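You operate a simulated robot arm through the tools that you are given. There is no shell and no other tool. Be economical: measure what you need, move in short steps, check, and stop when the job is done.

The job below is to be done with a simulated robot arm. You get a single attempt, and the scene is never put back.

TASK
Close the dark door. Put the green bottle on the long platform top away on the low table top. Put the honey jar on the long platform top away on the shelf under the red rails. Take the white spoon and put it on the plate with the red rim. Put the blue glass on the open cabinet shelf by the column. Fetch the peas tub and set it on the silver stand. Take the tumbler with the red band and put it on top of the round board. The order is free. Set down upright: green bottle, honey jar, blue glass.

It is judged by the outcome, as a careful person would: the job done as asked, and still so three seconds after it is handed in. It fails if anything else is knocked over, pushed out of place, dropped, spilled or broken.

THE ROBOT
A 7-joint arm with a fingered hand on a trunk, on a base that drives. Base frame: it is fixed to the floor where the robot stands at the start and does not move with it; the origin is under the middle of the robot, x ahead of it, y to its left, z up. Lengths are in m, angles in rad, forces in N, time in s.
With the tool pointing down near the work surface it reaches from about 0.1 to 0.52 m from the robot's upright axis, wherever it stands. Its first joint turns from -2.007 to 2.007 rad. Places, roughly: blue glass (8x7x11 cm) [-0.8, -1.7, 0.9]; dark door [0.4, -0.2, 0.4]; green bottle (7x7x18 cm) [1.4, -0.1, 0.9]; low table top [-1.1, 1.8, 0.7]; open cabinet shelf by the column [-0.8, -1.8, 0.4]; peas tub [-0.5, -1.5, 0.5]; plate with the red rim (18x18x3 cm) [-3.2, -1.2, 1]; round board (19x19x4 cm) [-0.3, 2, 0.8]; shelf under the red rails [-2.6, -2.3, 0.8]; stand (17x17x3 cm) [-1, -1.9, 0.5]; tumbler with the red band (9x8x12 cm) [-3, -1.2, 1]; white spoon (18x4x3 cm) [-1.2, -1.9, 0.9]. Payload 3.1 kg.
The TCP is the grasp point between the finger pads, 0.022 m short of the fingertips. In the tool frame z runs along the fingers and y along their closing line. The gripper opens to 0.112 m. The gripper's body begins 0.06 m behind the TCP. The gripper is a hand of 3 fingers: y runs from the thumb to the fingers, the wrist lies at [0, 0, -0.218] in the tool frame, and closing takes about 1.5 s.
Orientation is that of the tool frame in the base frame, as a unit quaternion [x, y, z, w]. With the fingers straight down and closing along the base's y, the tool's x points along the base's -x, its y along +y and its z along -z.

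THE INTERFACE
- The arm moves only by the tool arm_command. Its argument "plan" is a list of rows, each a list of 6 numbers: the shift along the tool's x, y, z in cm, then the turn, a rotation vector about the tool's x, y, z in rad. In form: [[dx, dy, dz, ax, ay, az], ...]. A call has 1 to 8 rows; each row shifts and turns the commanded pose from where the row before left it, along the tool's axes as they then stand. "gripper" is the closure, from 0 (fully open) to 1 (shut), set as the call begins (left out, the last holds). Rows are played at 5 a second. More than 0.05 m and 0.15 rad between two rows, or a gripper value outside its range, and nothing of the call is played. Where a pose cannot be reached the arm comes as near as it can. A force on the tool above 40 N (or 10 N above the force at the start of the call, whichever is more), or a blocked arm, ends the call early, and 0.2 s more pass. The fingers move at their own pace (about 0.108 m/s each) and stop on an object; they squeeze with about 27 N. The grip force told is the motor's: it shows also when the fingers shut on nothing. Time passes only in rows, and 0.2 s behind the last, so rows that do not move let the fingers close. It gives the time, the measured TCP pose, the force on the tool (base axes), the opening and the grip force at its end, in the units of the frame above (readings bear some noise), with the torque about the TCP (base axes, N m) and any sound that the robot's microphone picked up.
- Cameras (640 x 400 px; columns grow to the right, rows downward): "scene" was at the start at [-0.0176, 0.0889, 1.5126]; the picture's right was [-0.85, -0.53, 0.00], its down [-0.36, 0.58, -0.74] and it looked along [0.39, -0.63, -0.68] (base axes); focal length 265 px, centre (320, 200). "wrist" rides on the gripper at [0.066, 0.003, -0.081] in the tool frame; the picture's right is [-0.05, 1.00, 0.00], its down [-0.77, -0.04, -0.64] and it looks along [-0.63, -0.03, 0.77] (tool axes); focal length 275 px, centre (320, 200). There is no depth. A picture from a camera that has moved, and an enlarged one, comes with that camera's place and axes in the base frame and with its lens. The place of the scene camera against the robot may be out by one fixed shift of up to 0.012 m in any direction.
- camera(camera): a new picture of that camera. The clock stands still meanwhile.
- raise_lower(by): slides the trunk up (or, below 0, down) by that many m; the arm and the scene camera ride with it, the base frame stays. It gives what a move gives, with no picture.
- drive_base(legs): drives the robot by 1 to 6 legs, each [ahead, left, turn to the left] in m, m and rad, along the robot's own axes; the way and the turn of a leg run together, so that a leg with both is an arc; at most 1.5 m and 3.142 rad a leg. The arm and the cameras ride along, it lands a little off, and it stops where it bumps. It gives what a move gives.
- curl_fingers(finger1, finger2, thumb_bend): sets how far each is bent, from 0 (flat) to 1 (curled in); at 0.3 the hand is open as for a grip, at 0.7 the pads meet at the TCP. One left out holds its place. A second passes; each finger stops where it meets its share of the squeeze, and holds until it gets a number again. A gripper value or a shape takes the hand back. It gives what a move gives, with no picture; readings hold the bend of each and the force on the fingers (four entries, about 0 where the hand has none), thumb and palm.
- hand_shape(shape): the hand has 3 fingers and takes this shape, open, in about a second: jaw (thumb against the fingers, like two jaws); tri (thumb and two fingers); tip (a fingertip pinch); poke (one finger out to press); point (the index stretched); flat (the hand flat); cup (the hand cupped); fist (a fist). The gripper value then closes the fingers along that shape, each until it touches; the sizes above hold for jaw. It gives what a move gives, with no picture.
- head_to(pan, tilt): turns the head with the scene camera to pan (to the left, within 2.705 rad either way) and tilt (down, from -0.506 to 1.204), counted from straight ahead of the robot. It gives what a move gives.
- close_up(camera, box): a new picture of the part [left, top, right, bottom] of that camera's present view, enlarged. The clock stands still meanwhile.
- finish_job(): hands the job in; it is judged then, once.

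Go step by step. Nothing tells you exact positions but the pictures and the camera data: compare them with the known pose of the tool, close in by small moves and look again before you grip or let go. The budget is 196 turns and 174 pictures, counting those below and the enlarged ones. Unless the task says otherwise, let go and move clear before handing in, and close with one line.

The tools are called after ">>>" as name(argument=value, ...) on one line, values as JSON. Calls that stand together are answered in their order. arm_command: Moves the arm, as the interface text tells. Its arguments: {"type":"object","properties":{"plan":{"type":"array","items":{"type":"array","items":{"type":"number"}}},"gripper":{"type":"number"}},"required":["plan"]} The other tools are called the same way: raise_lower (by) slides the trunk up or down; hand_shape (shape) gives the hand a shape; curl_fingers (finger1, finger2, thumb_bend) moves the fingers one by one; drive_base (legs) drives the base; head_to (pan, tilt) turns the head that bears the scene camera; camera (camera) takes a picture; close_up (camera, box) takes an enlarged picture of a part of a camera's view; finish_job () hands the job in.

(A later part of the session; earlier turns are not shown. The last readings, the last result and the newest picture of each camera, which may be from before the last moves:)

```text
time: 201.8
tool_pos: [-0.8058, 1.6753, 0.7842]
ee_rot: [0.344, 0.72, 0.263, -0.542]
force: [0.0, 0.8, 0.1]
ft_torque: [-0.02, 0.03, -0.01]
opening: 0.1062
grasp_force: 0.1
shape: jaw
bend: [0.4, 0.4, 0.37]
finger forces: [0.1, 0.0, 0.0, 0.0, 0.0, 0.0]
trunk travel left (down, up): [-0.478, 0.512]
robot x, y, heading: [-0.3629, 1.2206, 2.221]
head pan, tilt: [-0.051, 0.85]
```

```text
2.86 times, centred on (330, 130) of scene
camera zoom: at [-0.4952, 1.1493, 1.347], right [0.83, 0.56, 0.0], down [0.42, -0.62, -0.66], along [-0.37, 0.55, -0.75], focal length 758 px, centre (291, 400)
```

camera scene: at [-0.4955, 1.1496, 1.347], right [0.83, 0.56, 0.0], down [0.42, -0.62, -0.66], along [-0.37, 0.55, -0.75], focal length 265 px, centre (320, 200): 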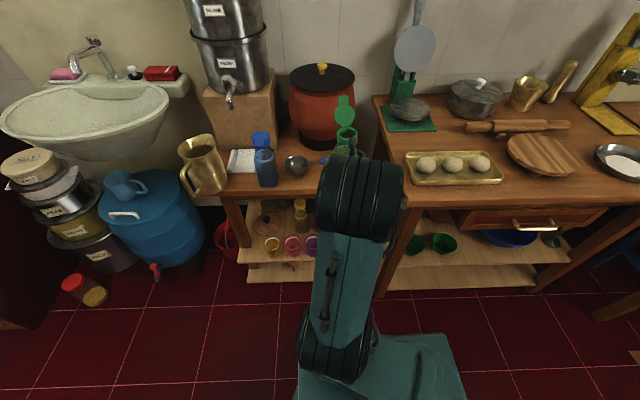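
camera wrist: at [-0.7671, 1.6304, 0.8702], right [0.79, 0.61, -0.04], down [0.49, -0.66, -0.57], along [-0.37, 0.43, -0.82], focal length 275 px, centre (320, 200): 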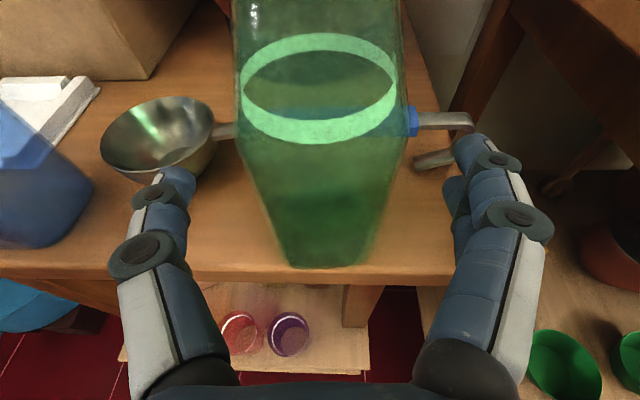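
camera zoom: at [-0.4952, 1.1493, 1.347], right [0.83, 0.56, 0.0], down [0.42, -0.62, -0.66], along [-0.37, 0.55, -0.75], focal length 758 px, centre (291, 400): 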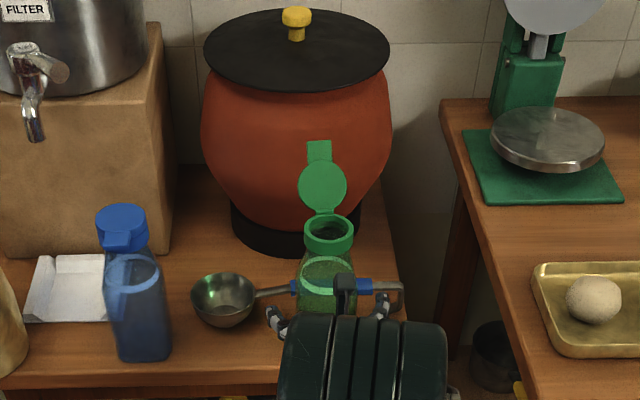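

Green bottle done. Backing out and heading for the honey jar at the right end of the counter.

>>> arm_command(plan=[[-0.8, 0, -2.9, 0, 0, 0], [-1.2, 0, -4.1, 0, 0, 0], [-1.2, 0, -4.1, 0, 0, 0]])

>>> drive_base(legs=[[-0.6, 0, 0], [0, 0, -1.57], [0, 0, -1.57], [0, -0.72, 0], [0.7, 0, 0]])

>>> raise_lower(by=0.3)

>>> head_to(pan=0, tilt=0.6)

>>> camera(camera="scene")

>>> camera(camera="wrist")

```text
time: 202.6
tool_pos: [-0.7318, 1.5824, 0.7831]
ee_rot: [0.345, 0.72, 0.264, -0.541]
force: [-1.1, 0.2, 0.1]
ft_torque: [-0.01, 0.02, -0.02]
opening: 0.1064
grasp_force: 0.0
shape: jaw
bend: [0.4, 0.4, 0.37]
finger forces: [0.1, 0.1, 0.0, 0.0, 0.0, 0.0]
trunk travel left (down, up): [-0.478, 0.512]
robot x, y, heading: [-0.3655, 1.2169, 2.216]
head pan, tilt: [-0.051, 0.85]
```

```text
time: 220.3
tool_pos: [0.256, -0.5827, 0.7839]
ee_rot: [0.729, -0.327, 0.547, 0.25]
force: [0.1, 0.3, 0.7]
ft_torque: [0.02, 0.04, -0.01]
opening: 0.1061
grasp_force: 0.1
shape: jaw
bend: [0.4, 0.4, 0.37]
finger forces: [0.0, 0.1, 0.0, 0.1, 0.0, 0.1]
trunk travel left (down, up): [-0.478, 0.512]
robot x, y, heading: [-0.1306, -0.2331, -0.877]
head pan, tilt: [-0.051, 0.85]
```

```text
time: 223.3
tool_pos: [0.2567, -0.583, 1.0833]
ee_rot: [0.729, -0.326, 0.548, 0.249]
force: [0.2, -0.8, 0.1]
ft_torque: [-0.01, -0.02, -0.01]
opening: 0.1059
grasp_force: 0.0
shape: jaw
bend: [0.4, 0.4, 0.37]
finger forces: [0.1, 0.0, 0.0, 0.0, 0.0, 0.0]
trunk travel left (down, up): [-0.778, 0.212]
robot x, y, heading: [-0.135, -0.2331, -0.871]
head pan, tilt: [-0.051, 0.85]
```

```text
time: 224.0
tool_pos: [0.2558, -0.583, 1.0842]
ee_rot: [0.729, -0.327, 0.547, 0.25]
force: [0.1, 0.7, -0.2]
ft_torque: [0.01, -0.02, 0.01]
opening: 0.1059
grasp_force: 0.0
shape: jaw
bend: [0.4, 0.4, 0.37]
finger forces: [0.0, 0.0, 0.1, 0.1, 0.0, 0.1]
trunk travel left (down, up): [-0.778, 0.212]
robot x, y, heading: [-0.1299, -0.236, -0.871]
head pan, tilt: [0.0, 0.6]
```

```text
84 pictures are left
camera scene: at [0.0039, -0.1526, 1.6678], right [-0.77, -0.64, 0.0], down [-0.36, 0.43, -0.82], along [0.53, -0.63, -0.57], focal length 265 px, centre (320, 200)
```

scene: 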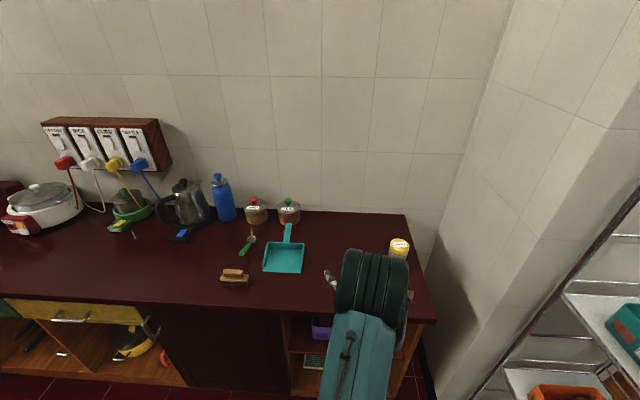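

```text
83 pictures are left
camera wrist: at [0.2151, -0.5389, 1.1691], right [-0.76, -0.65, -0.04], down [-0.52, 0.64, -0.57], along [0.39, -0.41, -0.82], focal length 275 px, centre (320, 200)
```

wrist: 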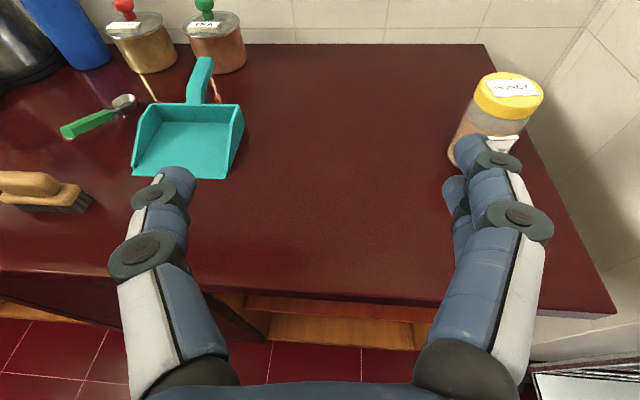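

Honey jar at about (0.23,-0.91). Aligning and lowering to mid-height, then approaching.

>>> drive_base(legs=[[0, 0, -0.056], [0, -0.1885, 0]])

>>> raise_lower(by=-0.166)

>>> drive_base(legs=[[0.12, 0, 0]])

>>> camera(camera="wrist")

```text
time: 226.0
tool_pos: [0.083, -0.7177, 1.0833]
ee_rot: [0.72, -0.347, 0.54, 0.264]
force: [0.4, -1.1, 0.0]
ft_torque: [0.01, 0.0, 0.04]
opening: 0.1062
grasp_force: 0.0
shape: jaw
bend: [0.4, 0.4, 0.37]
finger forces: [0.0, 0.1, 0.1, 0.0, 0.0, 0.0]
trunk travel left (down, up): [-0.778, 0.212]
robot x, y, heading: [-0.2799, -0.3475, -0.934]
head pan, tilt: [0.0, 0.6]
```

```text
time: 227.9
tool_pos: [0.0846, -0.7181, 0.9176]
ee_rot: [0.72, -0.346, 0.541, 0.264]
force: [0.5, -0.8, 0.3]
ft_torque: [-0.04, 0.0, -0.05]
opening: 0.1063
grasp_force: 0.1
shape: jaw
bend: [0.4, 0.4, 0.37]
finger forces: [0.0, 0.0, 0.0, 0.0, 0.1, 0.0]
trunk travel left (down, up): [-0.612, 0.378]
robot x, y, heading: [-0.2825, -0.3498, -0.93]
head pan, tilt: [0.0, 0.6]
```

```text
time: 229.1
tool_pos: [0.156, -0.8143, 0.9165]
ee_rot: [0.72, -0.346, 0.54, 0.264]
force: [0.8, 0.7, 0.0]
ft_torque: [-0.01, -0.03, 0.0]
opening: 0.1063
grasp_force: 0.0
shape: jaw
bend: [0.4, 0.4, 0.37]
finger forces: [0.1, 0.0, 0.0, 0.0, 0.0, 0.0]
trunk travel left (down, up): [-0.612, 0.378]
robot x, y, heading: [-0.2111, -0.4446, -0.929]
head pan, tilt: [0.0, 0.6]
```

```text
82 pictures are left
camera wrist: at [0.1187, -0.769, 1.0025], right [-0.79, -0.61, -0.04], down [-0.49, 0.67, -0.56], along [0.37, -0.43, -0.82], focal length 275 px, centre (320, 200)
```

wrist: 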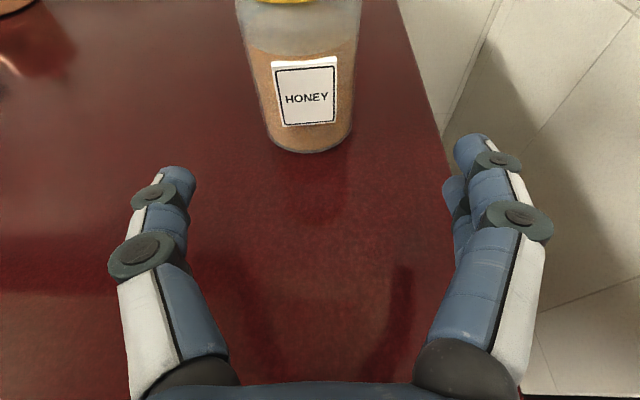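

>>> arm_command(plan=[[1.2, -1.3, 4.1, 0, 0, 0], [1.2, 0, 4.1, 0, 0, 0], [1.15, 0, 4.0, 0, 0, 0], [0, 0, 0, 0, 0, 0]], gripper=0)

>>> camera(camera="wrist")

>>> arm_command(plan=[[0, 0, 0, 0, 0, 0], [0, 0, 0, 0, 0, 0], [0, 0, 0, 0, 0, 0], [0, 0, 0, 0, 0, 0], [0, 0, 0, 0, 0, 0], [0, 0, 0, 0, 0, 0]], gripper=1)

>>> raise_lower(by=0.1)

>>> camera(camera="wrist")

```text
time: 230.1
tool_pos: [0.2419, -0.9092, 0.9162]
ee_rot: [0.72, -0.347, 0.54, 0.265]
force: [0.3, -0.2, 0.6]
ft_torque: [0.01, 0.01, 0.01]
opening: 0.1119
grasp_force: 0.1
shape: jaw
bend: [0.3, 0.3, 0.3]
finger forces: [0.0, 0.0, 0.0, 0.0, 0.0, 0.0]
out of reach, approached as far as the arm can: row 1
trunk travel left (down, up): [-0.612, 0.378]
robot x, y, heading: [-0.2115, -0.4445, -0.929]
head pan, tilt: [0.0, 0.6]
```

```text
81 pictures are left
camera wrist: at [0.203, -0.8642, 1.0022], right [-0.79, -0.61, -0.04], down [-0.49, 0.67, -0.57], along [0.37, -0.43, -0.82], focal length 275 px, centre (320, 200)
```

wrist: 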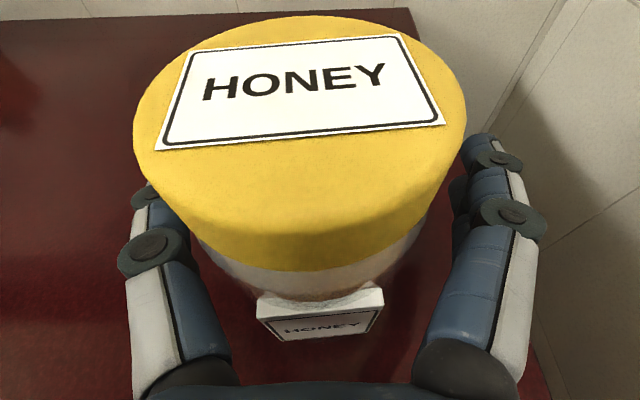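

```text
time: 231.5
tool_pos: [0.2416, -0.9107, 0.9152]
ee_rot: [0.72, -0.346, 0.54, 0.265]
force: [0.7, 0.4, 0.5]
ft_torque: [0.01, 0.01, 0.0]
opening: 0.0603
grasp_force: 26.9
shape: jaw
bend: [0.73, 0.73, 0.74]
finger forces: [10.9, 11.7, 0.1, 0.0, 24.5, 0.1]
trunk travel left (down, up): [-0.612, 0.378]
robot x, y, heading: [-0.2087, -0.447, -0.93]
head pan, tilt: [0.0, 0.6]
```

```text
time: 232.9
tool_pos: [0.2418, -0.9105, 1.0155]
ee_rot: [0.72, -0.347, 0.54, 0.265]
force: [-0.1, 0.0, -3.8]
ft_torque: [-0.01, -0.04, -0.02]
opening: 0.0598
grasp_force: 26.9
shape: jaw
bend: [0.74, 0.73, 0.75]
finger forces: [10.4, 13.3, 0.1, 0.1, 22.9, 0.1]
trunk travel left (down, up): [-0.712, 0.278]
robot x, y, heading: [-0.2098, -0.4468, -0.931]
head pan, tilt: [0.0, 0.6]
```

```text
80 pictures are left
camera wrist: at [0.2037, -0.8649, 1.1015], right [-0.79, -0.61, -0.04], down [-0.49, 0.67, -0.56], along [0.37, -0.43, -0.82], focal length 275 px, centre (320, 200)
```

wrist: 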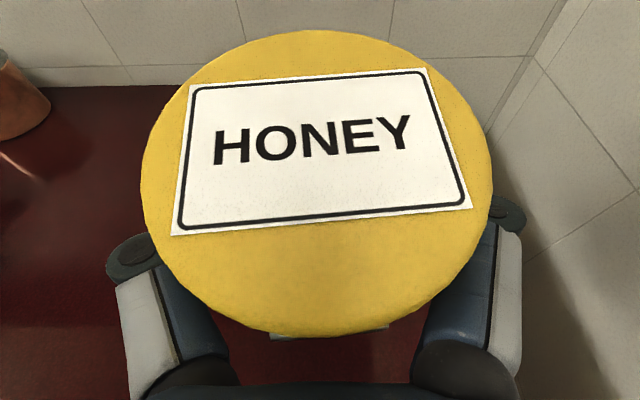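

The jar tilted because I gripped ~2 cm past its axis. Setting it back down to regrip on centre.

>>> raise_lower(by=-0.095)

>>> camera(camera="wrist")

```text
time: 234.2
tool_pos: [0.242, -0.9098, 0.9223]
ee_rot: [0.719, -0.346, 0.542, 0.266]
force: [1.9, -1.0, 3.1]
ft_torque: [-0.02, 0.06, -0.02]
opening: 0.0596
grasp_force: 27.2
shape: jaw
bend: [0.74, 0.73, 0.75]
finger forces: [13.2, 12.2, 0.1, 0.0, 24.0, 0.0]
trunk travel left (down, up): [-0.617, 0.373]
robot x, y, heading: [-0.2062, -0.4453, -0.924]
head pan, tilt: [0.0, 0.6]
```

```text
79 pictures are left
camera wrist: at [0.2034, -0.8647, 1.0076], right [-0.79, -0.61, -0.04], down [-0.48, 0.67, -0.57], along [0.37, -0.43, -0.82], focal length 275 px, centre (320, 200)
```

wrist: 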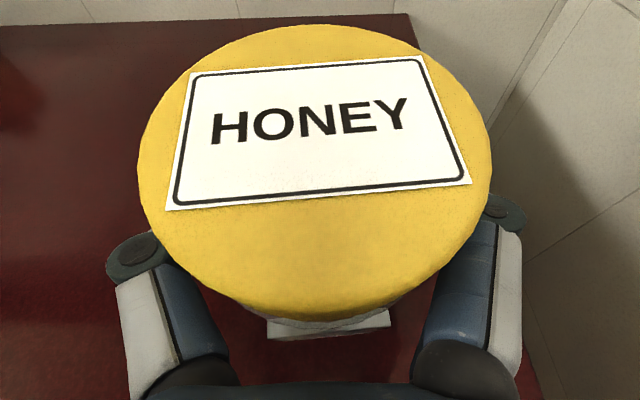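

>>> arm_command(plan=[[-0.3, 0, 0.1, 0, 0, 0], [-0.3, 0, 0.1, 0, 0, 0], [-0.3, 0, 0.1, 0, 0, 0]])

>>> arm_command(plan=[[0, 0, 0, 0, 0, 0], [0, 0, 0, 0, 0, 0], [0, 0, 0, 0, 0, 0]], gripper=0.3)

>>> camera(camera="wrist")

```text
time: 235.0
tool_pos: [0.2413, -0.909, 0.9143]
ee_rot: [0.718, -0.346, 0.543, 0.266]
force: [1.5, -1.6, 14.9]
ft_torque: [-0.11, 0.05, 0.0]
opening: 0.0588
grasp_force: 26.9
shape: jaw
bend: [0.74, 0.73, 0.76]
finger forces: [11.1, 10.7, 0.1, 0.0, 22.7, 0.0]
trunk travel left (down, up): [-0.617, 0.373]
robot x, y, heading: [-0.2101, -0.4438, -0.928]
head pan, tilt: [0.0, 0.6]
```

```text
time: 235.8
tool_pos: [0.2424, -0.9095, 0.9107]
ee_rot: [0.72, -0.347, 0.54, 0.264]
force: [0.7, 0.0, 0.1]
ft_torque: [0.02, 0.0, 0.01]
opening: 0.0779
grasp_force: 0.1
shape: jaw
bend: [0.67, 0.67, 0.64]
finger forces: [0.1, 0.0, 0.1, 0.0, 0.0, 0.0]
trunk travel left (down, up): [-0.617, 0.373]
robot x, y, heading: [-0.2098, -0.4456, -0.928]
head pan, tilt: [0.0, 0.6]
```

```text
78 pictures are left
camera wrist: at [0.2043, -0.8642, 0.9964], right [-0.79, -0.61, -0.04], down [-0.49, 0.67, -0.56], along [0.37, -0.43, -0.82], focal length 275 px, centre (320, 200)
```

wrist: 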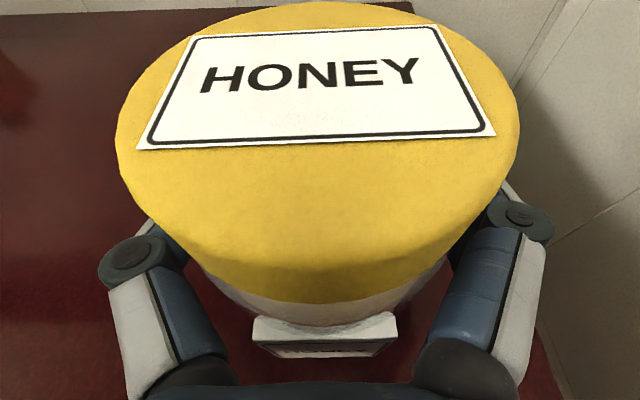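

>>> arm_command(plan=[[0, 0, 0, 0, 0, 0], [0, 0, 0, 0, 0, 0], [-0.15, 0, -1.25, 0, 0, 0], [0, 0, -1.3, 0, 0, 0]], gripper=0.05)

>>> arm_command(plan=[[0, 0, 0, 0, 0, 0], [0, 0, 0, 0, 0, 0], [0, 0, 0, 0, 0, 0], [0, 0, 0, 0, 0, 0], [0, 0, 0, 0, 0, 0], [0, 0, 0, 0, 0, 0]], gripper=1)

>>> raise_lower(by=0.08)

>>> camera(camera="wrist")

```text
time: 236.8
tool_pos: [0.2271, -0.8897, 0.9174]
ee_rot: [0.719, -0.346, 0.541, 0.265]
force: [0.0, -0.6, 0.4]
ft_torque: [0.0, 0.02, 0.03]
opening: 0.1061
grasp_force: 0.0
shape: jaw
bend: [0.4, 0.4, 0.37]
finger forces: [0.0, 0.1, 0.0, 0.1, 0.0, 0.0]
trunk travel left (down, up): [-0.617, 0.373]
robot x, y, heading: [-0.21, -0.4422, -0.927]
head pan, tilt: [0.0, 0.6]
```

```text
time: 238.2
tool_pos: [0.2271, -0.8904, 0.9172]
ee_rot: [0.72, -0.346, 0.541, 0.264]
force: [1.1, 0.3, -0.4]
ft_torque: [0.05, 0.0, 0.0]
opening: 0.0659
grasp_force: 27.7
shape: jaw
bend: [0.71, 0.71, 0.71]
finger forces: [12.3, 11.9, 0.0, 0.0, 24.2, 0.1]
trunk travel left (down, up): [-0.617, 0.373]
robot x, y, heading: [-0.2106, -0.443, -0.932]
head pan, tilt: [0.0, 0.6]
```

```text
time: 239.3
tool_pos: [0.2281, -0.8899, 0.9969]
ee_rot: [0.72, -0.347, 0.54, 0.264]
force: [0.7, -0.1, -3.9]
ft_torque: [0.04, 0.02, 0.02]
opening: 0.0658
grasp_force: 26.4
shape: jaw
bend: [0.71, 0.71, 0.71]
finger forces: [12.3, 11.9, 0.0, 0.0, 24.0, 0.0]
trunk travel left (down, up): [-0.697, 0.293]
robot x, y, heading: [-0.214, -0.4483, -0.926]
head pan, tilt: [0.0, 0.6]
```

```text
77 pictures are left
camera wrist: at [0.1891, -0.8446, 1.0825], right [-0.79, -0.61, -0.04], down [-0.49, 0.67, -0.56], along [0.37, -0.43, -0.82], focal length 275 px, centre (320, 200)
```

wrist: 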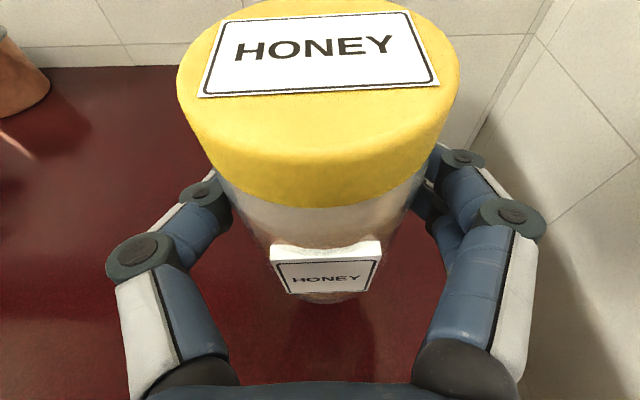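

Honey jar gripped upright on centre. Backing out and driving past the trolley toward the far wall shelves.

>>> raise_lower(by=0.1)

>>> drive_base(legs=[[-0.75, 0, 0], [0, 0, -1.57], [1.4, 0, 0]])

>>> head_to(pan=0.35, tilt=0.35)

>>> camera(camera="scene")

```text
time: 240.7
tool_pos: [0.2275, -0.8904, 1.096]
ee_rot: [0.72, -0.347, 0.539, 0.264]
force: [0.2, -0.5, -4.2]
ft_torque: [0.05, 0.01, -0.01]
opening: 0.0662
grasp_force: 27.1
shape: jaw
bend: [0.71, 0.71, 0.71]
finger forces: [12.4, 12.0, 0.0, 0.0, 23.9, 0.0]
trunk travel left (down, up): [-0.797, 0.193]
robot x, y, heading: [-0.208, -0.4473, -0.932]
head pan, tilt: [0.0, 0.6]
```

```text
time: 254.9
tool_pos: [-2.1761, -1.165, 1.0971]
ee_rot: [-0.271, 0.752, -0.2, -0.567]
force: [0.2, 0.0, -4.1]
ft_torque: [0.03, -0.03, -0.01]
opening: 0.0659
grasp_force: 27.4
shape: jaw
bend: [0.71, 0.71, 0.71]
finger forces: [12.4, 11.8, 0.0, 0.0, 23.9, 0.0]
trunk travel left (down, up): [-0.797, 0.193]
robot x, y, heading: [-1.7409, -0.7196, -2.478]
head pan, tilt: [0.0, 0.6]
```

```text
time: 255.7
tool_pos: [-2.1746, -1.1651, 1.097]
ee_rot: [-0.272, 0.752, -0.2, -0.566]
force: [0.2, 0.7, -3.7]
ft_torque: [0.06, 0.0, -0.01]
opening: 0.0664
grasp_force: 26.6
shape: jaw
bend: [0.71, 0.71, 0.71]
finger forces: [12.4, 11.9, 0.0, 0.0, 23.7, 0.0]
trunk travel left (down, up): [-0.797, 0.193]
robot x, y, heading: [-1.7395, -0.718, -2.478]
head pan, tilt: [0.351, 0.351]
```

```text
76 pictures are left
camera scene: at [-1.6496, -0.8756, 1.7096], right [-0.85, 0.53, 0.0], down [0.18, 0.29, -0.94], along [-0.5, -0.8, -0.34], focal length 265 px, centre (320, 200)
```

scene: 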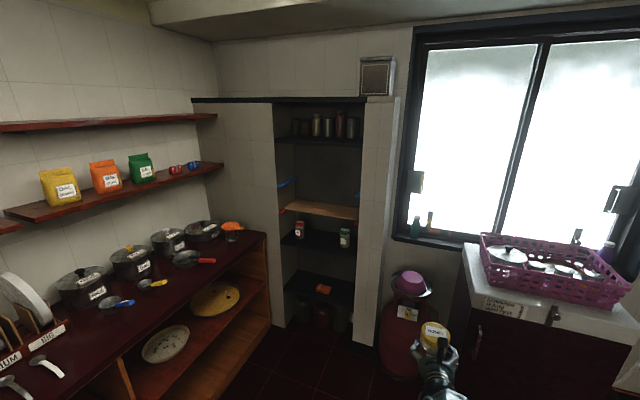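

>>> close_up(camera="scene", box=[260, 90, 400, 340])

```text
1.60 times, centred on (330, 215) of scene
camera zoom: at [-1.6496, -0.8756, 1.7096], right [-0.85, 0.53, 0.0], down [0.18, 0.29, -0.94], along [-0.5, -0.8, -0.34], focal length 425 px, centre (304, 176)
```

zoom: 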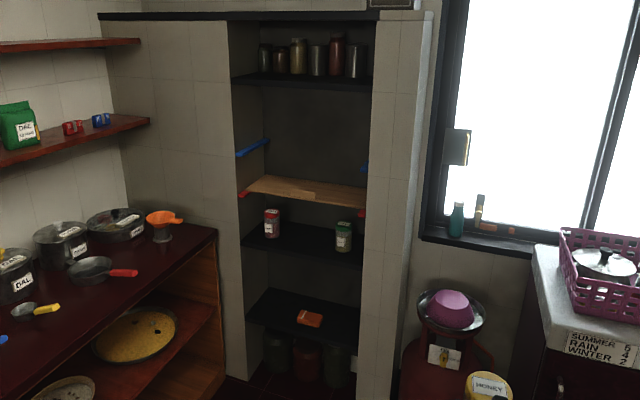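

Target: black niche shelf (z≈0.78) with two cans, below the red rails; free gap in its middle. Aligning robot in front of it.

>>> drive_base(legs=[[0, 0, -0.02], [0, 0.695, 0], [0.6, 0, 0]])

>>> raise_lower(by=-0.2)

>>> head_to(pan=0.0, tilt=0.6)

>>> camera(camera="scene")

>>> camera(camera="wrist")

```text
time: 262.9
tool_pos: [-2.2318, -2.0737, 1.0956]
ee_rot: [-0.269, 0.753, -0.199, -0.567]
force: [-0.1, -0.2, -4.5]
ft_torque: [0.02, 0.0, 0.01]
opening: 0.0662
grasp_force: 27.1
shape: jaw
bend: [0.71, 0.71, 0.71]
finger forces: [12.3, 11.8, 0.1, 0.0, 23.8, 0.0]
trunk travel left (down, up): [-0.797, 0.193]
robot x, y, heading: [-1.7924, -1.6326, -2.483]
head pan, tilt: [0.351, 0.351]
```

```text
time: 265.0
tool_pos: [-2.2305, -2.074, 0.8966]
ee_rot: [-0.269, 0.752, -0.199, -0.568]
force: [-1.3, -0.2, -3.5]
ft_torque: [0.06, -0.03, -0.05]
opening: 0.0662
grasp_force: 27.4
shape: jaw
bend: [0.71, 0.71, 0.71]
finger forces: [12.3, 11.9, 0.0, 0.1, 23.8, 0.0]
trunk travel left (down, up): [-0.597, 0.393]
robot x, y, heading: [-1.7945, -1.6303, -2.49]
head pan, tilt: [0.351, 0.351]
```

```text
time: 265.9
tool_pos: [-2.2306, -2.0742, 0.8964]
ee_rot: [-0.269, 0.752, -0.199, -0.568]
force: [0.7, 1.4, -4.1]
ft_torque: [0.04, -0.04, -0.03]
opening: 0.066
grasp_force: 27.3
shape: jaw
bend: [0.71, 0.71, 0.71]
finger forces: [12.4, 11.9, 0.0, 0.0, 23.8, 0.0]
trunk travel left (down, up): [-0.597, 0.393]
robot x, y, heading: [-1.7947, -1.6347, -2.484]
head pan, tilt: [0.0, 0.6]
```

```text
74 pictures are left
camera scene: at [-1.7241, -1.7639, 1.4869], right [-0.61, 0.79, 0.0], down [0.45, 0.34, -0.83], along [-0.65, -0.5, -0.56], focal length 265 px, centre (320, 200)
```

scene: 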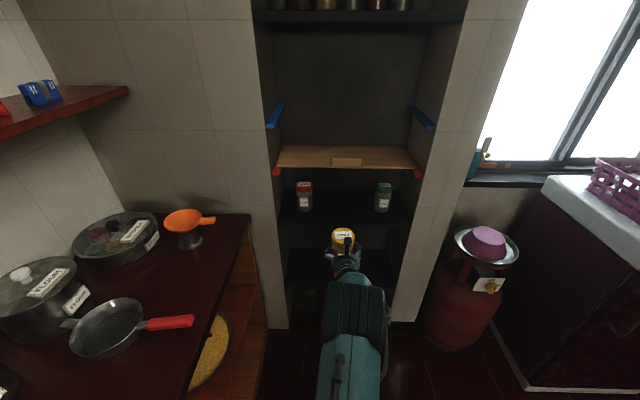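

```text
73 pictures are left
camera wrist: at [-2.1869, -2.0338, 0.9825], right [-0.62, 0.78, -0.04], down [0.66, 0.49, -0.56], along [-0.42, -0.38, -0.82], focal length 275 px, centre (320, 200)
```

wrist: 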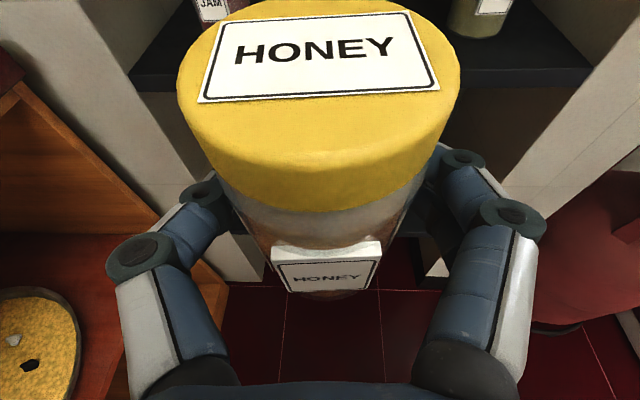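

>>> raise_lower(by=-0.035)

>>> drive_base(legs=[[0, -0.03, -0.014], [0.29, 0, 0]])

>>> camera(camera="wrist")

>>> camera(camera="scene")

```text
time: 266.6
tool_pos: [-2.2324, -2.0735, 0.8635]
ee_rot: [-0.268, 0.753, -0.198, -0.567]
force: [-0.3, 0.3, -3.8]
ft_torque: [0.02, -0.04, -0.02]
opening: 0.0661
grasp_force: 27.0
shape: jaw
bend: [0.71, 0.71, 0.71]
finger forces: [12.3, 11.9, 0.0, 0.0, 23.9, 0.0]
trunk travel left (down, up): [-0.562, 0.428]
robot x, y, heading: [-1.7936, -1.6351, -2.483]
head pan, tilt: [0.0, 0.6]
```

```text
time: 269.1
tool_pos: [-2.4942, -2.2218, 0.8615]
ee_rot: [-0.264, 0.754, -0.195, -0.569]
force: [0.0, 0.7, 3.9]
ft_torque: [0.05, -0.09, 0.0]
opening: 0.0653
grasp_force: 26.9
shape: jaw
bend: [0.71, 0.73, 0.72]
finger forces: [13.9, 11.1, 0.0, 0.0, 23.6, 0.1]
trunk travel left (down, up): [-0.562, 0.428]
robot x, y, heading: [-2.0479, -1.7904, -2.5]
head pan, tilt: [0.0, 0.6]
```

```text
72 pictures are left
camera wrist: at [-2.4493, -2.1817, 0.9481], right [-0.61, 0.79, -0.04], down [0.67, 0.48, -0.57], along [-0.43, -0.37, -0.82], focal length 275 px, centre (320, 200)
```

wrist: 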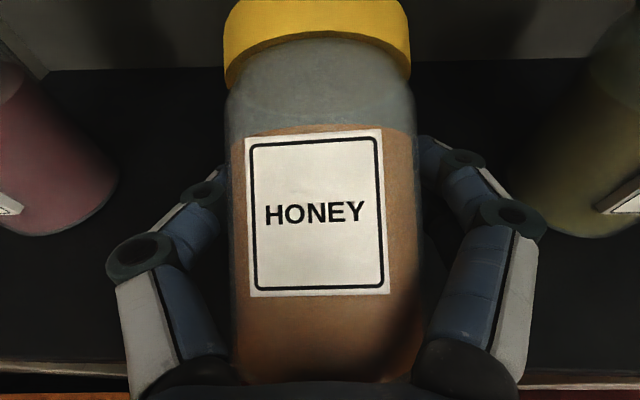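

```text
71 pictures are left
camera scene: at [-1.9828, -1.9182, 1.4519], right [-0.6, 0.8, 0.0], down [0.45, 0.34, -0.82], along [-0.66, -0.49, -0.57], focal length 265 px, centre (320, 200)
```

scene: 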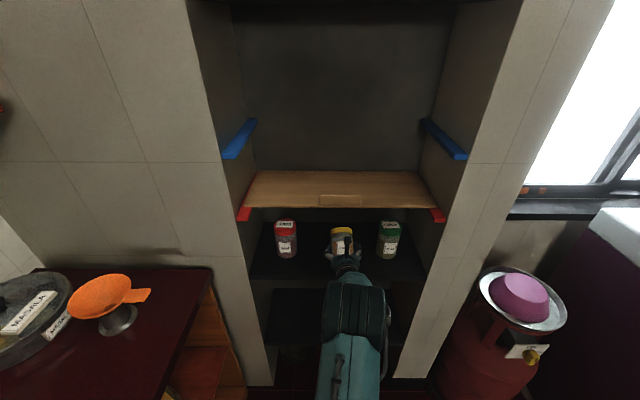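

The jar's bottom caught the shelf edge and it pivoted top-away. I lift clear and pitch the hand up to right it.

>>> raise_lower(by=0.06)

>>> arm_command(plan=[[0, 0, 0, 0, 0.13, 0], [0, 0, 0, 0, 0.13, 0], [0, 0, 0, 0, 0.13, 0], [0, 0, 0, 0, 0.13, 0], [0, 0, 0, 0, 0.13, 0]])

>>> camera(camera="wrist")

>>> close_up(camera="scene", box=[240, 170, 460, 310])

```text
time: 270.1
tool_pos: [-2.4947, -2.2212, 0.9205]
ee_rot: [-0.263, 0.754, -0.194, -0.569]
force: [0.5, -0.5, -3.9]
ft_torque: [0.01, 0.0, 0.01]
opening: 0.0654
grasp_force: 27.3
shape: jaw
bend: [0.71, 0.72, 0.72]
finger forces: [13.3, 12.0, 0.0, 0.0, 24.6, 0.0]
trunk travel left (down, up): [-0.622, 0.368]
robot x, y, heading: [-2.0504, -1.7875, -2.498]
head pan, tilt: [0.0, 0.6]
```

```text
time: 271.3
tool_pos: [-2.5031, -2.1927, 0.9343]
ee_rot: [0.187, -0.532, 0.269, 0.781]
force: [0.6, -0.8, -3.5]
ft_torque: [-0.03, 0.02, -0.02]
opening: 0.065
grasp_force: 26.5
shape: jaw
bend: [0.71, 0.72, 0.72]
finger forces: [13.2, 11.9, 0.0, 0.0, 24.2, 0.0]
out of reach, approached as far as the arm can: row 1, 2, 3, 4, 5
trunk travel left (down, up): [-0.622, 0.368]
robot x, y, heading: [-2.0472, -1.7843, -2.499]
head pan, tilt: [0.0, 0.6]
```

```text
70 pictures are left
camera wrist: at [-2.4266, -2.1281, 0.9663], right [-0.63, 0.77, -0.04], down [0.26, 0.17, -0.95], along [-0.73, -0.61, -0.31], focal length 275 px, centre (320, 200)
```

wrist: 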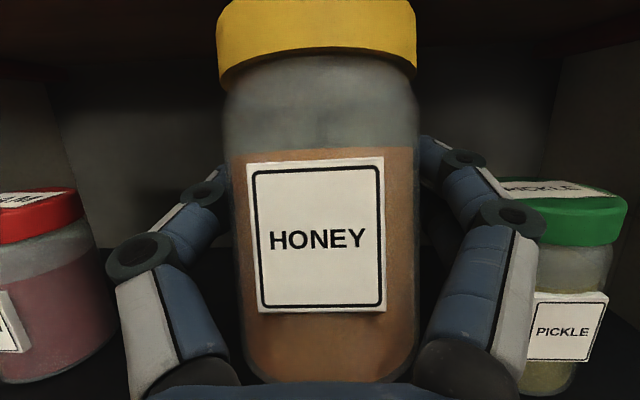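

```text
2.86 times, centred on (350, 240) of scene
camera zoom: at [-1.983, -1.9183, 1.5119], right [-0.6, 0.8, 0.0], down [0.45, 0.34, -0.82], along [-0.66, -0.49, -0.57], focal length 758 px, centre (234, 86)
```

zoom: 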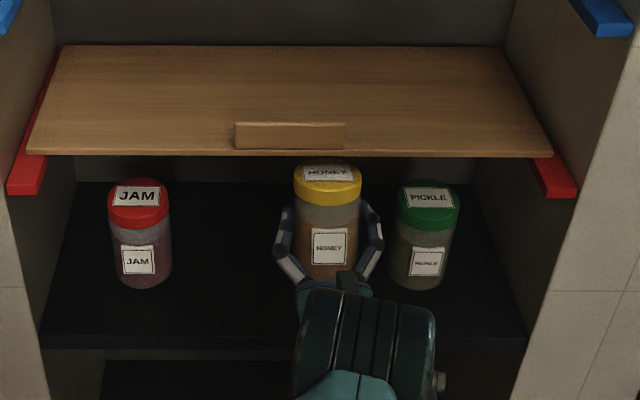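

>>> drive_base(legs=[[0.03, 0.02, 0]])

>>> raise_lower(by=-0.06)

>>> camera(camera="wrist")

>>> close_up(camera="scene", box=[240, 170, 460, 310])

```text
time: 272.2
tool_pos: [-2.5147, -2.2291, 0.9334]
ee_rot: [0.188, -0.533, 0.268, 0.78]
force: [-0.3, 0.0, -3.5]
ft_torque: [0.02, -0.03, -0.02]
opening: 0.0655
grasp_force: 26.9
shape: jaw
bend: [0.71, 0.72, 0.72]
finger forces: [13.1, 11.8, 0.1, 0.1, 24.2, 0.0]
trunk travel left (down, up): [-0.622, 0.368]
robot x, y, heading: [-2.062, -1.8195, -2.5]
head pan, tilt: [0.0, 0.6]
```

```text
time: 273.2
tool_pos: [-2.5132, -2.227, 0.874]
ee_rot: [0.187, -0.532, 0.269, 0.781]
force: [0.3, -0.6, -3.1]
ft_torque: [0.01, -0.03, 0.01]
opening: 0.0655
grasp_force: 26.9
shape: jaw
bend: [0.71, 0.72, 0.72]
finger forces: [13.1, 12.0, 0.1, 0.0, 24.2, 0.0]
trunk travel left (down, up): [-0.562, 0.428]
robot x, y, heading: [-2.0596, -1.8166, -2.498]
head pan, tilt: [0.0, 0.6]
```

```text
68 pictures are left
camera wrist: at [-2.438, -2.1624, 0.9066], right [-0.63, 0.77, -0.04], down [0.26, 0.17, -0.95], along [-0.73, -0.61, -0.31], focal length 275 px, centre (320, 200)
```

wrist: 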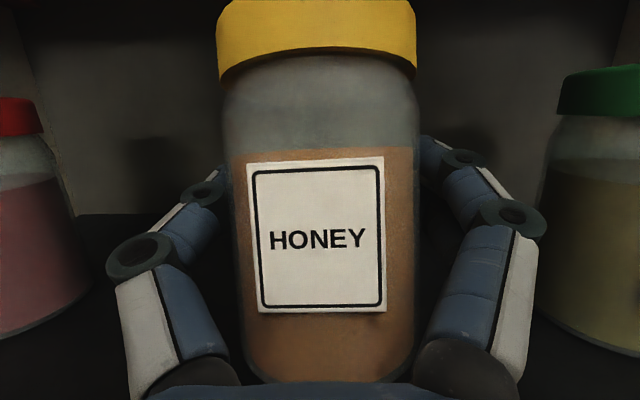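

```text
2.86 times, centred on (350, 240) of scene
camera zoom: at [-1.9944, -1.9521, 1.4519], right [-0.6, 0.8, 0.0], down [0.45, 0.34, -0.82], along [-0.66, -0.49, -0.57], focal length 758 px, centre (234, 86)
```

zoom: 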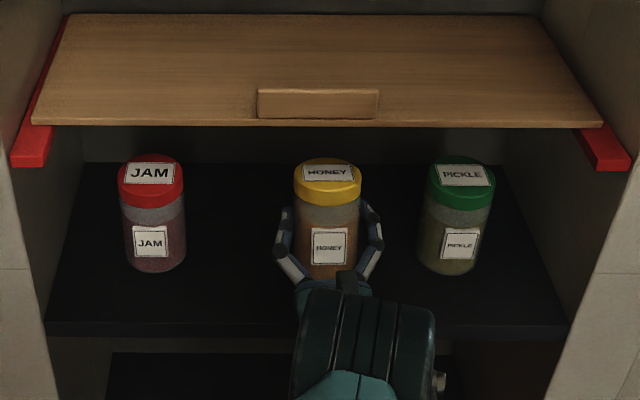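

>>> arm_command(plan=[[-0.47, 0, -0.18, 0, 0, 0], [-0.47, 0, -0.18, 0, 0, 0], [-0.47, 0, -0.18, 0, 0, 0], [-0.47, 0, -0.18, 0, 0, 0], [-0.47, 0, -0.18, 0, 0, 0]])

>>> camera(camera="wrist")

```text
time: 274.4
tool_pos: [-2.5113, -2.223, 0.8544]
ee_rot: [0.186, -0.527, 0.27, 0.784]
force: [3.2, 2.5, 26.8]
ft_torque: [-0.28, 0.33, -0.03]
opening: 0.0617
grasp_force: 26.8
shape: jaw
bend: [0.71, 0.72, 0.73]
finger forces: [12.7, 11.8, 0.0, 0.1, 23.1, 0.0]
trunk travel left (down, up): [-0.562, 0.428]
robot x, y, heading: [-2.0602, -1.8201, -2.502]
head pan, tilt: [0.0, 0.6]
```

```text
66 pictures are left
camera wrist: at [-2.4355, -2.1585, 0.8859], right [-0.63, 0.77, -0.04], down [0.25, 0.16, -0.95], along [-0.73, -0.61, -0.3], focal length 275 px, centre (320, 200)
```

wrist: 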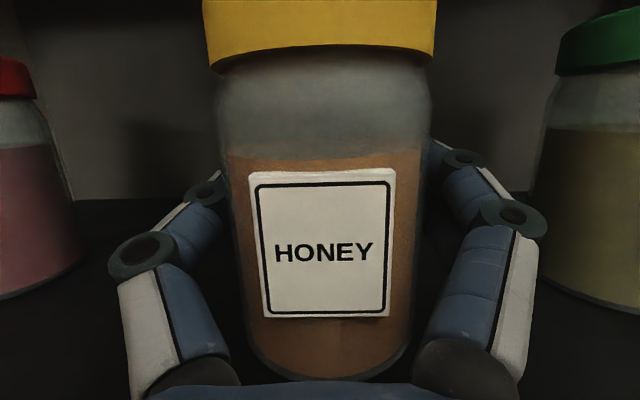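

Jar touched down and levelled. Relieve and release.

>>> arm_command(plan=[[0.35, 0, 0.14, 0, 0, 0], [0.2, 0, 0.08, 0, 0, 0]])

>>> arm_command(plan=[[0, 0, 0, 0, 0, 0], [0, 0, 0, 0, 0, 0], [0, 0, 0, 0, 0, 0]], gripper=0.28)

>>> camera(camera="wrist")

>>> close_up(camera="scene", box=[240, 170, 460, 310])

```text
time: 275.0
tool_pos: [-2.513, -2.2249, 0.8552]
ee_rot: [0.187, -0.533, 0.269, 0.78]
force: [1.5, 4.7, 10.8]
ft_torque: [-0.15, 0.2, -0.01]
opening: 0.0614
grasp_force: 26.9
shape: jaw
bend: [0.71, 0.71, 0.73]
finger forces: [13.5, 12.4, 0.0, 0.0, 22.7, 0.0]
trunk travel left (down, up): [-0.562, 0.428]
robot x, y, heading: [-2.059, -1.8174, -2.496]
head pan, tilt: [0.0, 0.6]
```

```text
time: 275.8
tool_pos: [-2.5137, -2.226, 0.8555]
ee_rot: [0.188, -0.533, 0.269, 0.78]
force: [1.0, 0.0, 0.5]
ft_torque: [0.01, 0.03, -0.01]
opening: 0.0803
grasp_force: 0.1
shape: jaw
bend: [0.66, 0.66, 0.62]
finger forces: [0.1, 0.0, 0.1, 0.1, 0.1, 0.0]
trunk travel left (down, up): [-0.562, 0.428]
robot x, y, heading: [-2.0593, -1.8209, -2.508]
head pan, tilt: [0.0, 0.6]
```

```text
65 pictures are left
camera wrist: at [-2.4374, -2.162, 0.8876], right [-0.63, 0.77, -0.04], down [0.27, 0.17, -0.95], along [-0.73, -0.61, -0.31], focal length 275 px, centre (320, 200)
```

wrist: 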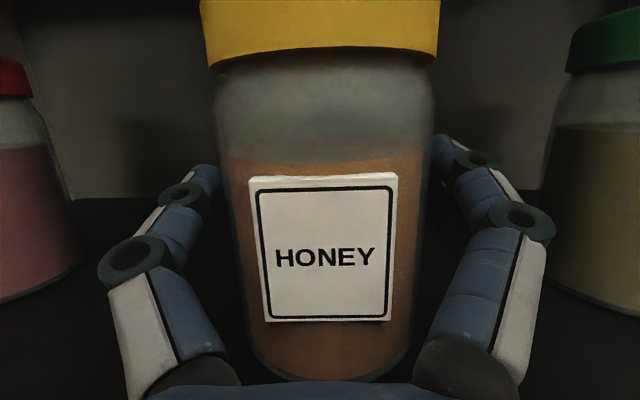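

```text
2.86 times, centred on (350, 240) of scene
camera zoom: at [-1.9942, -1.9522, 1.4518], right [-0.6, 0.8, 0.0], down [0.45, 0.34, -0.82], along [-0.66, -0.49, -0.57], focal length 758 px, centre (234, 86)
```

zoom: 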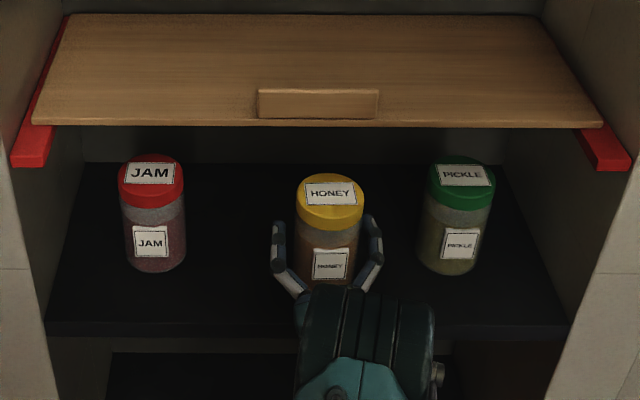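

Standing upright. Opening a bit more and driving straight back.

>>> arm_command(plan=[[0, 0, 0, 0, 0, 0], [0, 0, 0, 0, 0, 0]], gripper=0.15)

>>> drive_base(legs=[[-0.35, 0, 0]])

>>> camera(camera="scene")

```text
time: 276.4
tool_pos: [-2.5137, -2.2257, 0.8567]
ee_rot: [0.187, -0.532, 0.269, 0.781]
force: [-0.4, 0.4, 0.0]
ft_torque: [-0.03, -0.01, 0.01]
opening: 0.0948
grasp_force: 0.0
shape: jaw
bend: [0.54, 0.54, 0.5]
finger forces: [0.0, 0.1, 0.0, 0.0, 0.0, 0.0]
trunk travel left (down, up): [-0.562, 0.428]
robot x, y, heading: [-2.0587, -1.8196, -2.503]
head pan, tilt: [0.0, 0.6]
```

```text
time: 278.6
tool_pos: [-2.2297, -2.023, 0.856]
ee_rot: [0.192, -0.531, 0.275, 0.778]
force: [0.4, 0.8, 0.9]
ft_torque: [-0.02, 0.02, 0.0]
opening: 0.095
grasp_force: 0.1
shape: jaw
bend: [0.54, 0.54, 0.5]
finger forces: [0.1, 0.0, 0.1, 0.0, 0.0, 0.0]
trunk travel left (down, up): [-0.562, 0.428]
robot x, y, heading: [-1.7843, -1.6069, -2.484]
head pan, tilt: [0.0, 0.6]
```

```text
63 pictures are left
camera scene: at [-1.7135, -1.7401, 1.4519], right [-0.61, 0.79, 0.0], down [0.45, 0.34, -0.83], along [-0.65, -0.5, -0.56], focal length 265 px, centre (320, 200)
```

scene: 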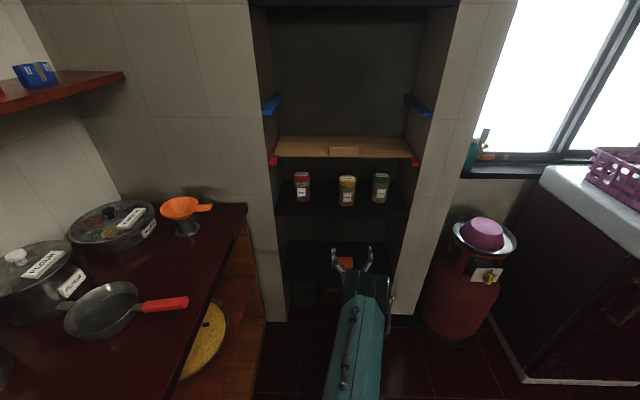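

Honey jar done. Next, look at the white counter by the window with the plate and tumbler.

>>> arm_command(plan=[[0, 0, 0, 0, -0.149, 0], [0, 0, 0, 0, -0.149, 0], [0, 0, 0, 0, -0.149, 0], [0, 0, 0, 0, -0.149, 0], [0, 0, 0, 0, -0.149, 0], [0, 0, 0, 0, -0.149, 0], [0, 0, 0, 0, -0.149, 0]], gripper=0)

>>> drive_base(legs=[[0, -1.1, 0]])

>>> raise_lower(by=0.38)

>>> head_to(pan=-0.15, tilt=0.6)

>>> camera(camera="scene")

>>> camera(camera="wrist")

```text
time: 280.2
tool_pos: [-2.228, -2.0243, 0.8544]
ee_rot: [-0.302, 0.849, -0.142, -0.409]
force: [-1.6, -0.3, -0.1]
ft_torque: [0.0, 0.01, 0.02]
opening: 0.1117
grasp_force: 0.0
shape: jaw
bend: [0.3, 0.3, 0.3]
finger forces: [0.0, 0.0, 0.1, 0.0, 0.0, 0.1]
trunk travel left (down, up): [-0.562, 0.428]
robot x, y, heading: [-1.7832, -1.6089, -2.487]
head pan, tilt: [0.0, 0.6]
```

```text
time: 284.3
tool_pos: [-2.7211, -1.394, 0.8537]
ee_rot: [-0.33, 0.838, -0.154, -0.407]
force: [7.4, -12.7, -0.7]
ft_torque: [-0.07, -0.02, 0.15]
opening: 0.1113
grasp_force: 0.0
shape: jaw
bend: [0.35, 0.36, 0.3]
finger forces: [6.4, 7.4, 0.0, 0.0, 0.0, 0.0]
trunk travel left (down, up): [-0.562, 0.428]
robot x, y, heading: [-2.2968, -0.9571, -2.465]
head pan, tilt: [0.0, 0.6]
stopped in leg 1: the force on the tool passed its limit (the readings are from after the stop); the commanded pose is now the measured one
```

```text
time: 288.0
tool_pos: [-2.7239, -1.3915, 1.2359]
ee_rot: [-0.326, 0.839, -0.154, -0.408]
force: [-0.2, -0.2, -0.7]
ft_torque: [-0.01, 0.0, -0.03]
opening: 0.1121
grasp_force: 0.0
shape: jaw
bend: [0.3, 0.3, 0.3]
finger forces: [0.0, 0.1, 0.0, 0.0, 0.0, 0.0]
trunk travel left (down, up): [-0.942, 0.048]
robot x, y, heading: [-2.2947, -0.9549, -2.462]
head pan, tilt: [0.0, 0.6]
```

```text
time: 288.7
tool_pos: [-2.7244, -1.3907, 1.2358]
ee_rot: [-0.326, 0.839, -0.153, -0.407]
force: [-0.4, -0.2, 0.1]
ft_torque: [-0.02, -0.03, -0.01]
opening: 0.1119
grasp_force: 0.0
shape: jaw
bend: [0.3, 0.3, 0.3]
finger forces: [0.1, 0.1, 0.0, 0.1, 0.0, 0.1]
trunk travel left (down, up): [-0.942, 0.048]
robot x, y, heading: [-2.2955, -0.9543, -2.471]
head pan, tilt: [-0.15, 0.6]
```

```text
62 pictures are left
camera scene: at [-2.2314, -1.075, 1.8319], right [-0.5, 0.86, 0.0], down [0.49, 0.28, -0.83], along [-0.71, -0.42, -0.56], focal length 265 px, centre (320, 200)
```

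scene: 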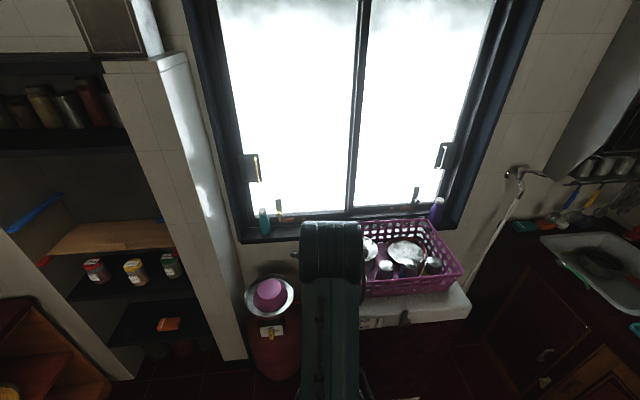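

```text
61 pictures are left
camera wrist: at [-2.7089, -1.3732, 1.3374], right [-0.65, 0.76, -0.03], down [0.75, 0.63, -0.21], along [-0.14, -0.16, -0.98], focal length 275 px, centre (320, 200)
```

wrist: 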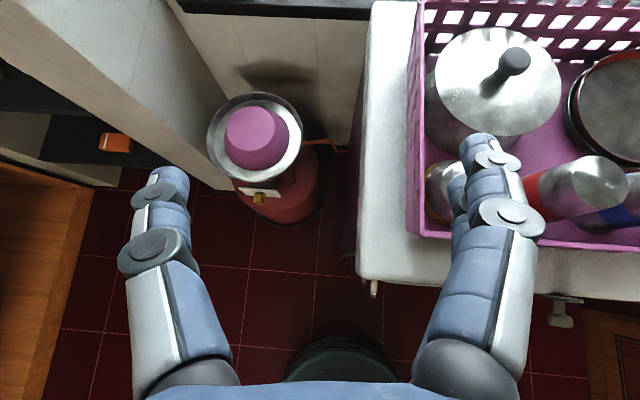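

>>> drive_base(legs=[[0, 0, -0.027], [-0.1, -0.28, 0]])

>>> camera(camera="wrist")

>>> head_to(pan=-0.4, tilt=0.75)

>>> camera(camera="scene")

```text
time: 291.1
tool_pos: [-2.8248, -1.0967, 1.2356]
ee_rot: [-0.313, 0.844, -0.147, -0.41]
force: [0.6, 0.7, -0.3]
ft_torque: [-0.02, 0.0, 0.03]
opening: 0.112
grasp_force: 0.0
shape: jaw
bend: [0.3, 0.3, 0.3]
finger forces: [0.0, 0.0, 0.1, 0.0, 0.0, 0.0]
trunk travel left (down, up): [-0.942, 0.048]
robot x, y, heading: [-2.3825, -0.6728, -2.499]
head pan, tilt: [-0.15, 0.6]
```

```text
60 pictures are left
camera wrist: at [-2.8091, -1.0798, 1.3372], right [-0.63, 0.78, -0.03], down [0.77, 0.61, -0.21], along [-0.15, -0.15, -0.98], focal length 275 px, centre (320, 200)
```

wrist: 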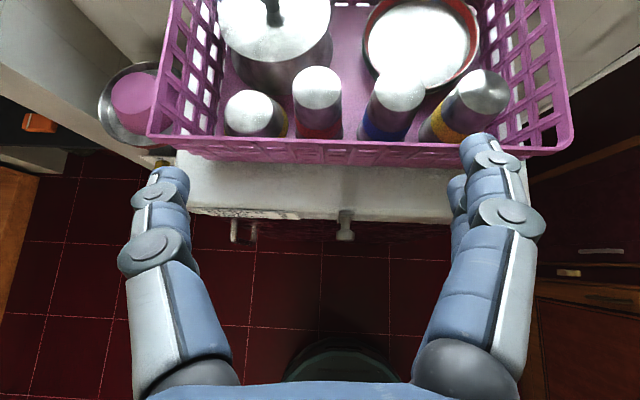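

```text
time: 291.9
tool_pos: [-2.8245, -1.0957, 1.2355]
ee_rot: [-0.314, 0.844, -0.147, -0.409]
force: [-0.3, 0.3, 0.4]
ft_torque: [-0.02, 0.01, 0.0]
opening: 0.1119
grasp_force: 0.1
shape: jaw
bend: [0.3, 0.3, 0.3]
finger forces: [0.1, 0.0, 0.0, 0.0, 0.0, 0.0]
trunk travel left (down, up): [-0.942, 0.048]
robot x, y, heading: [-2.3842, -0.6735, -2.499]
head pan, tilt: [-0.4, 0.75]
```

```text
59 pictures are left
camera scene: at [-2.3258, -0.7736, 1.8191], right [-0.24, 0.97, 0.0], down [0.66, 0.17, -0.73], along [-0.71, -0.18, -0.68], focal length 265 px, centre (320, 200)
```

scene: 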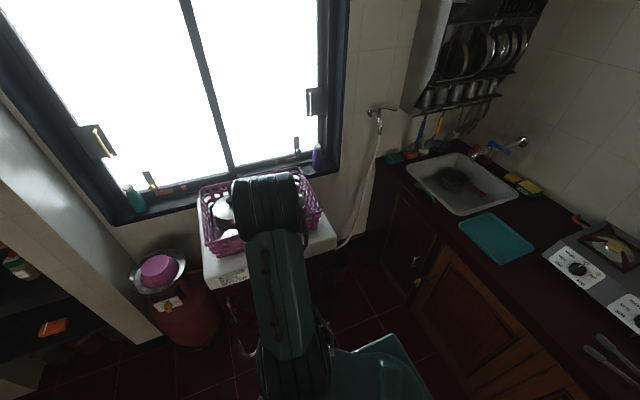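

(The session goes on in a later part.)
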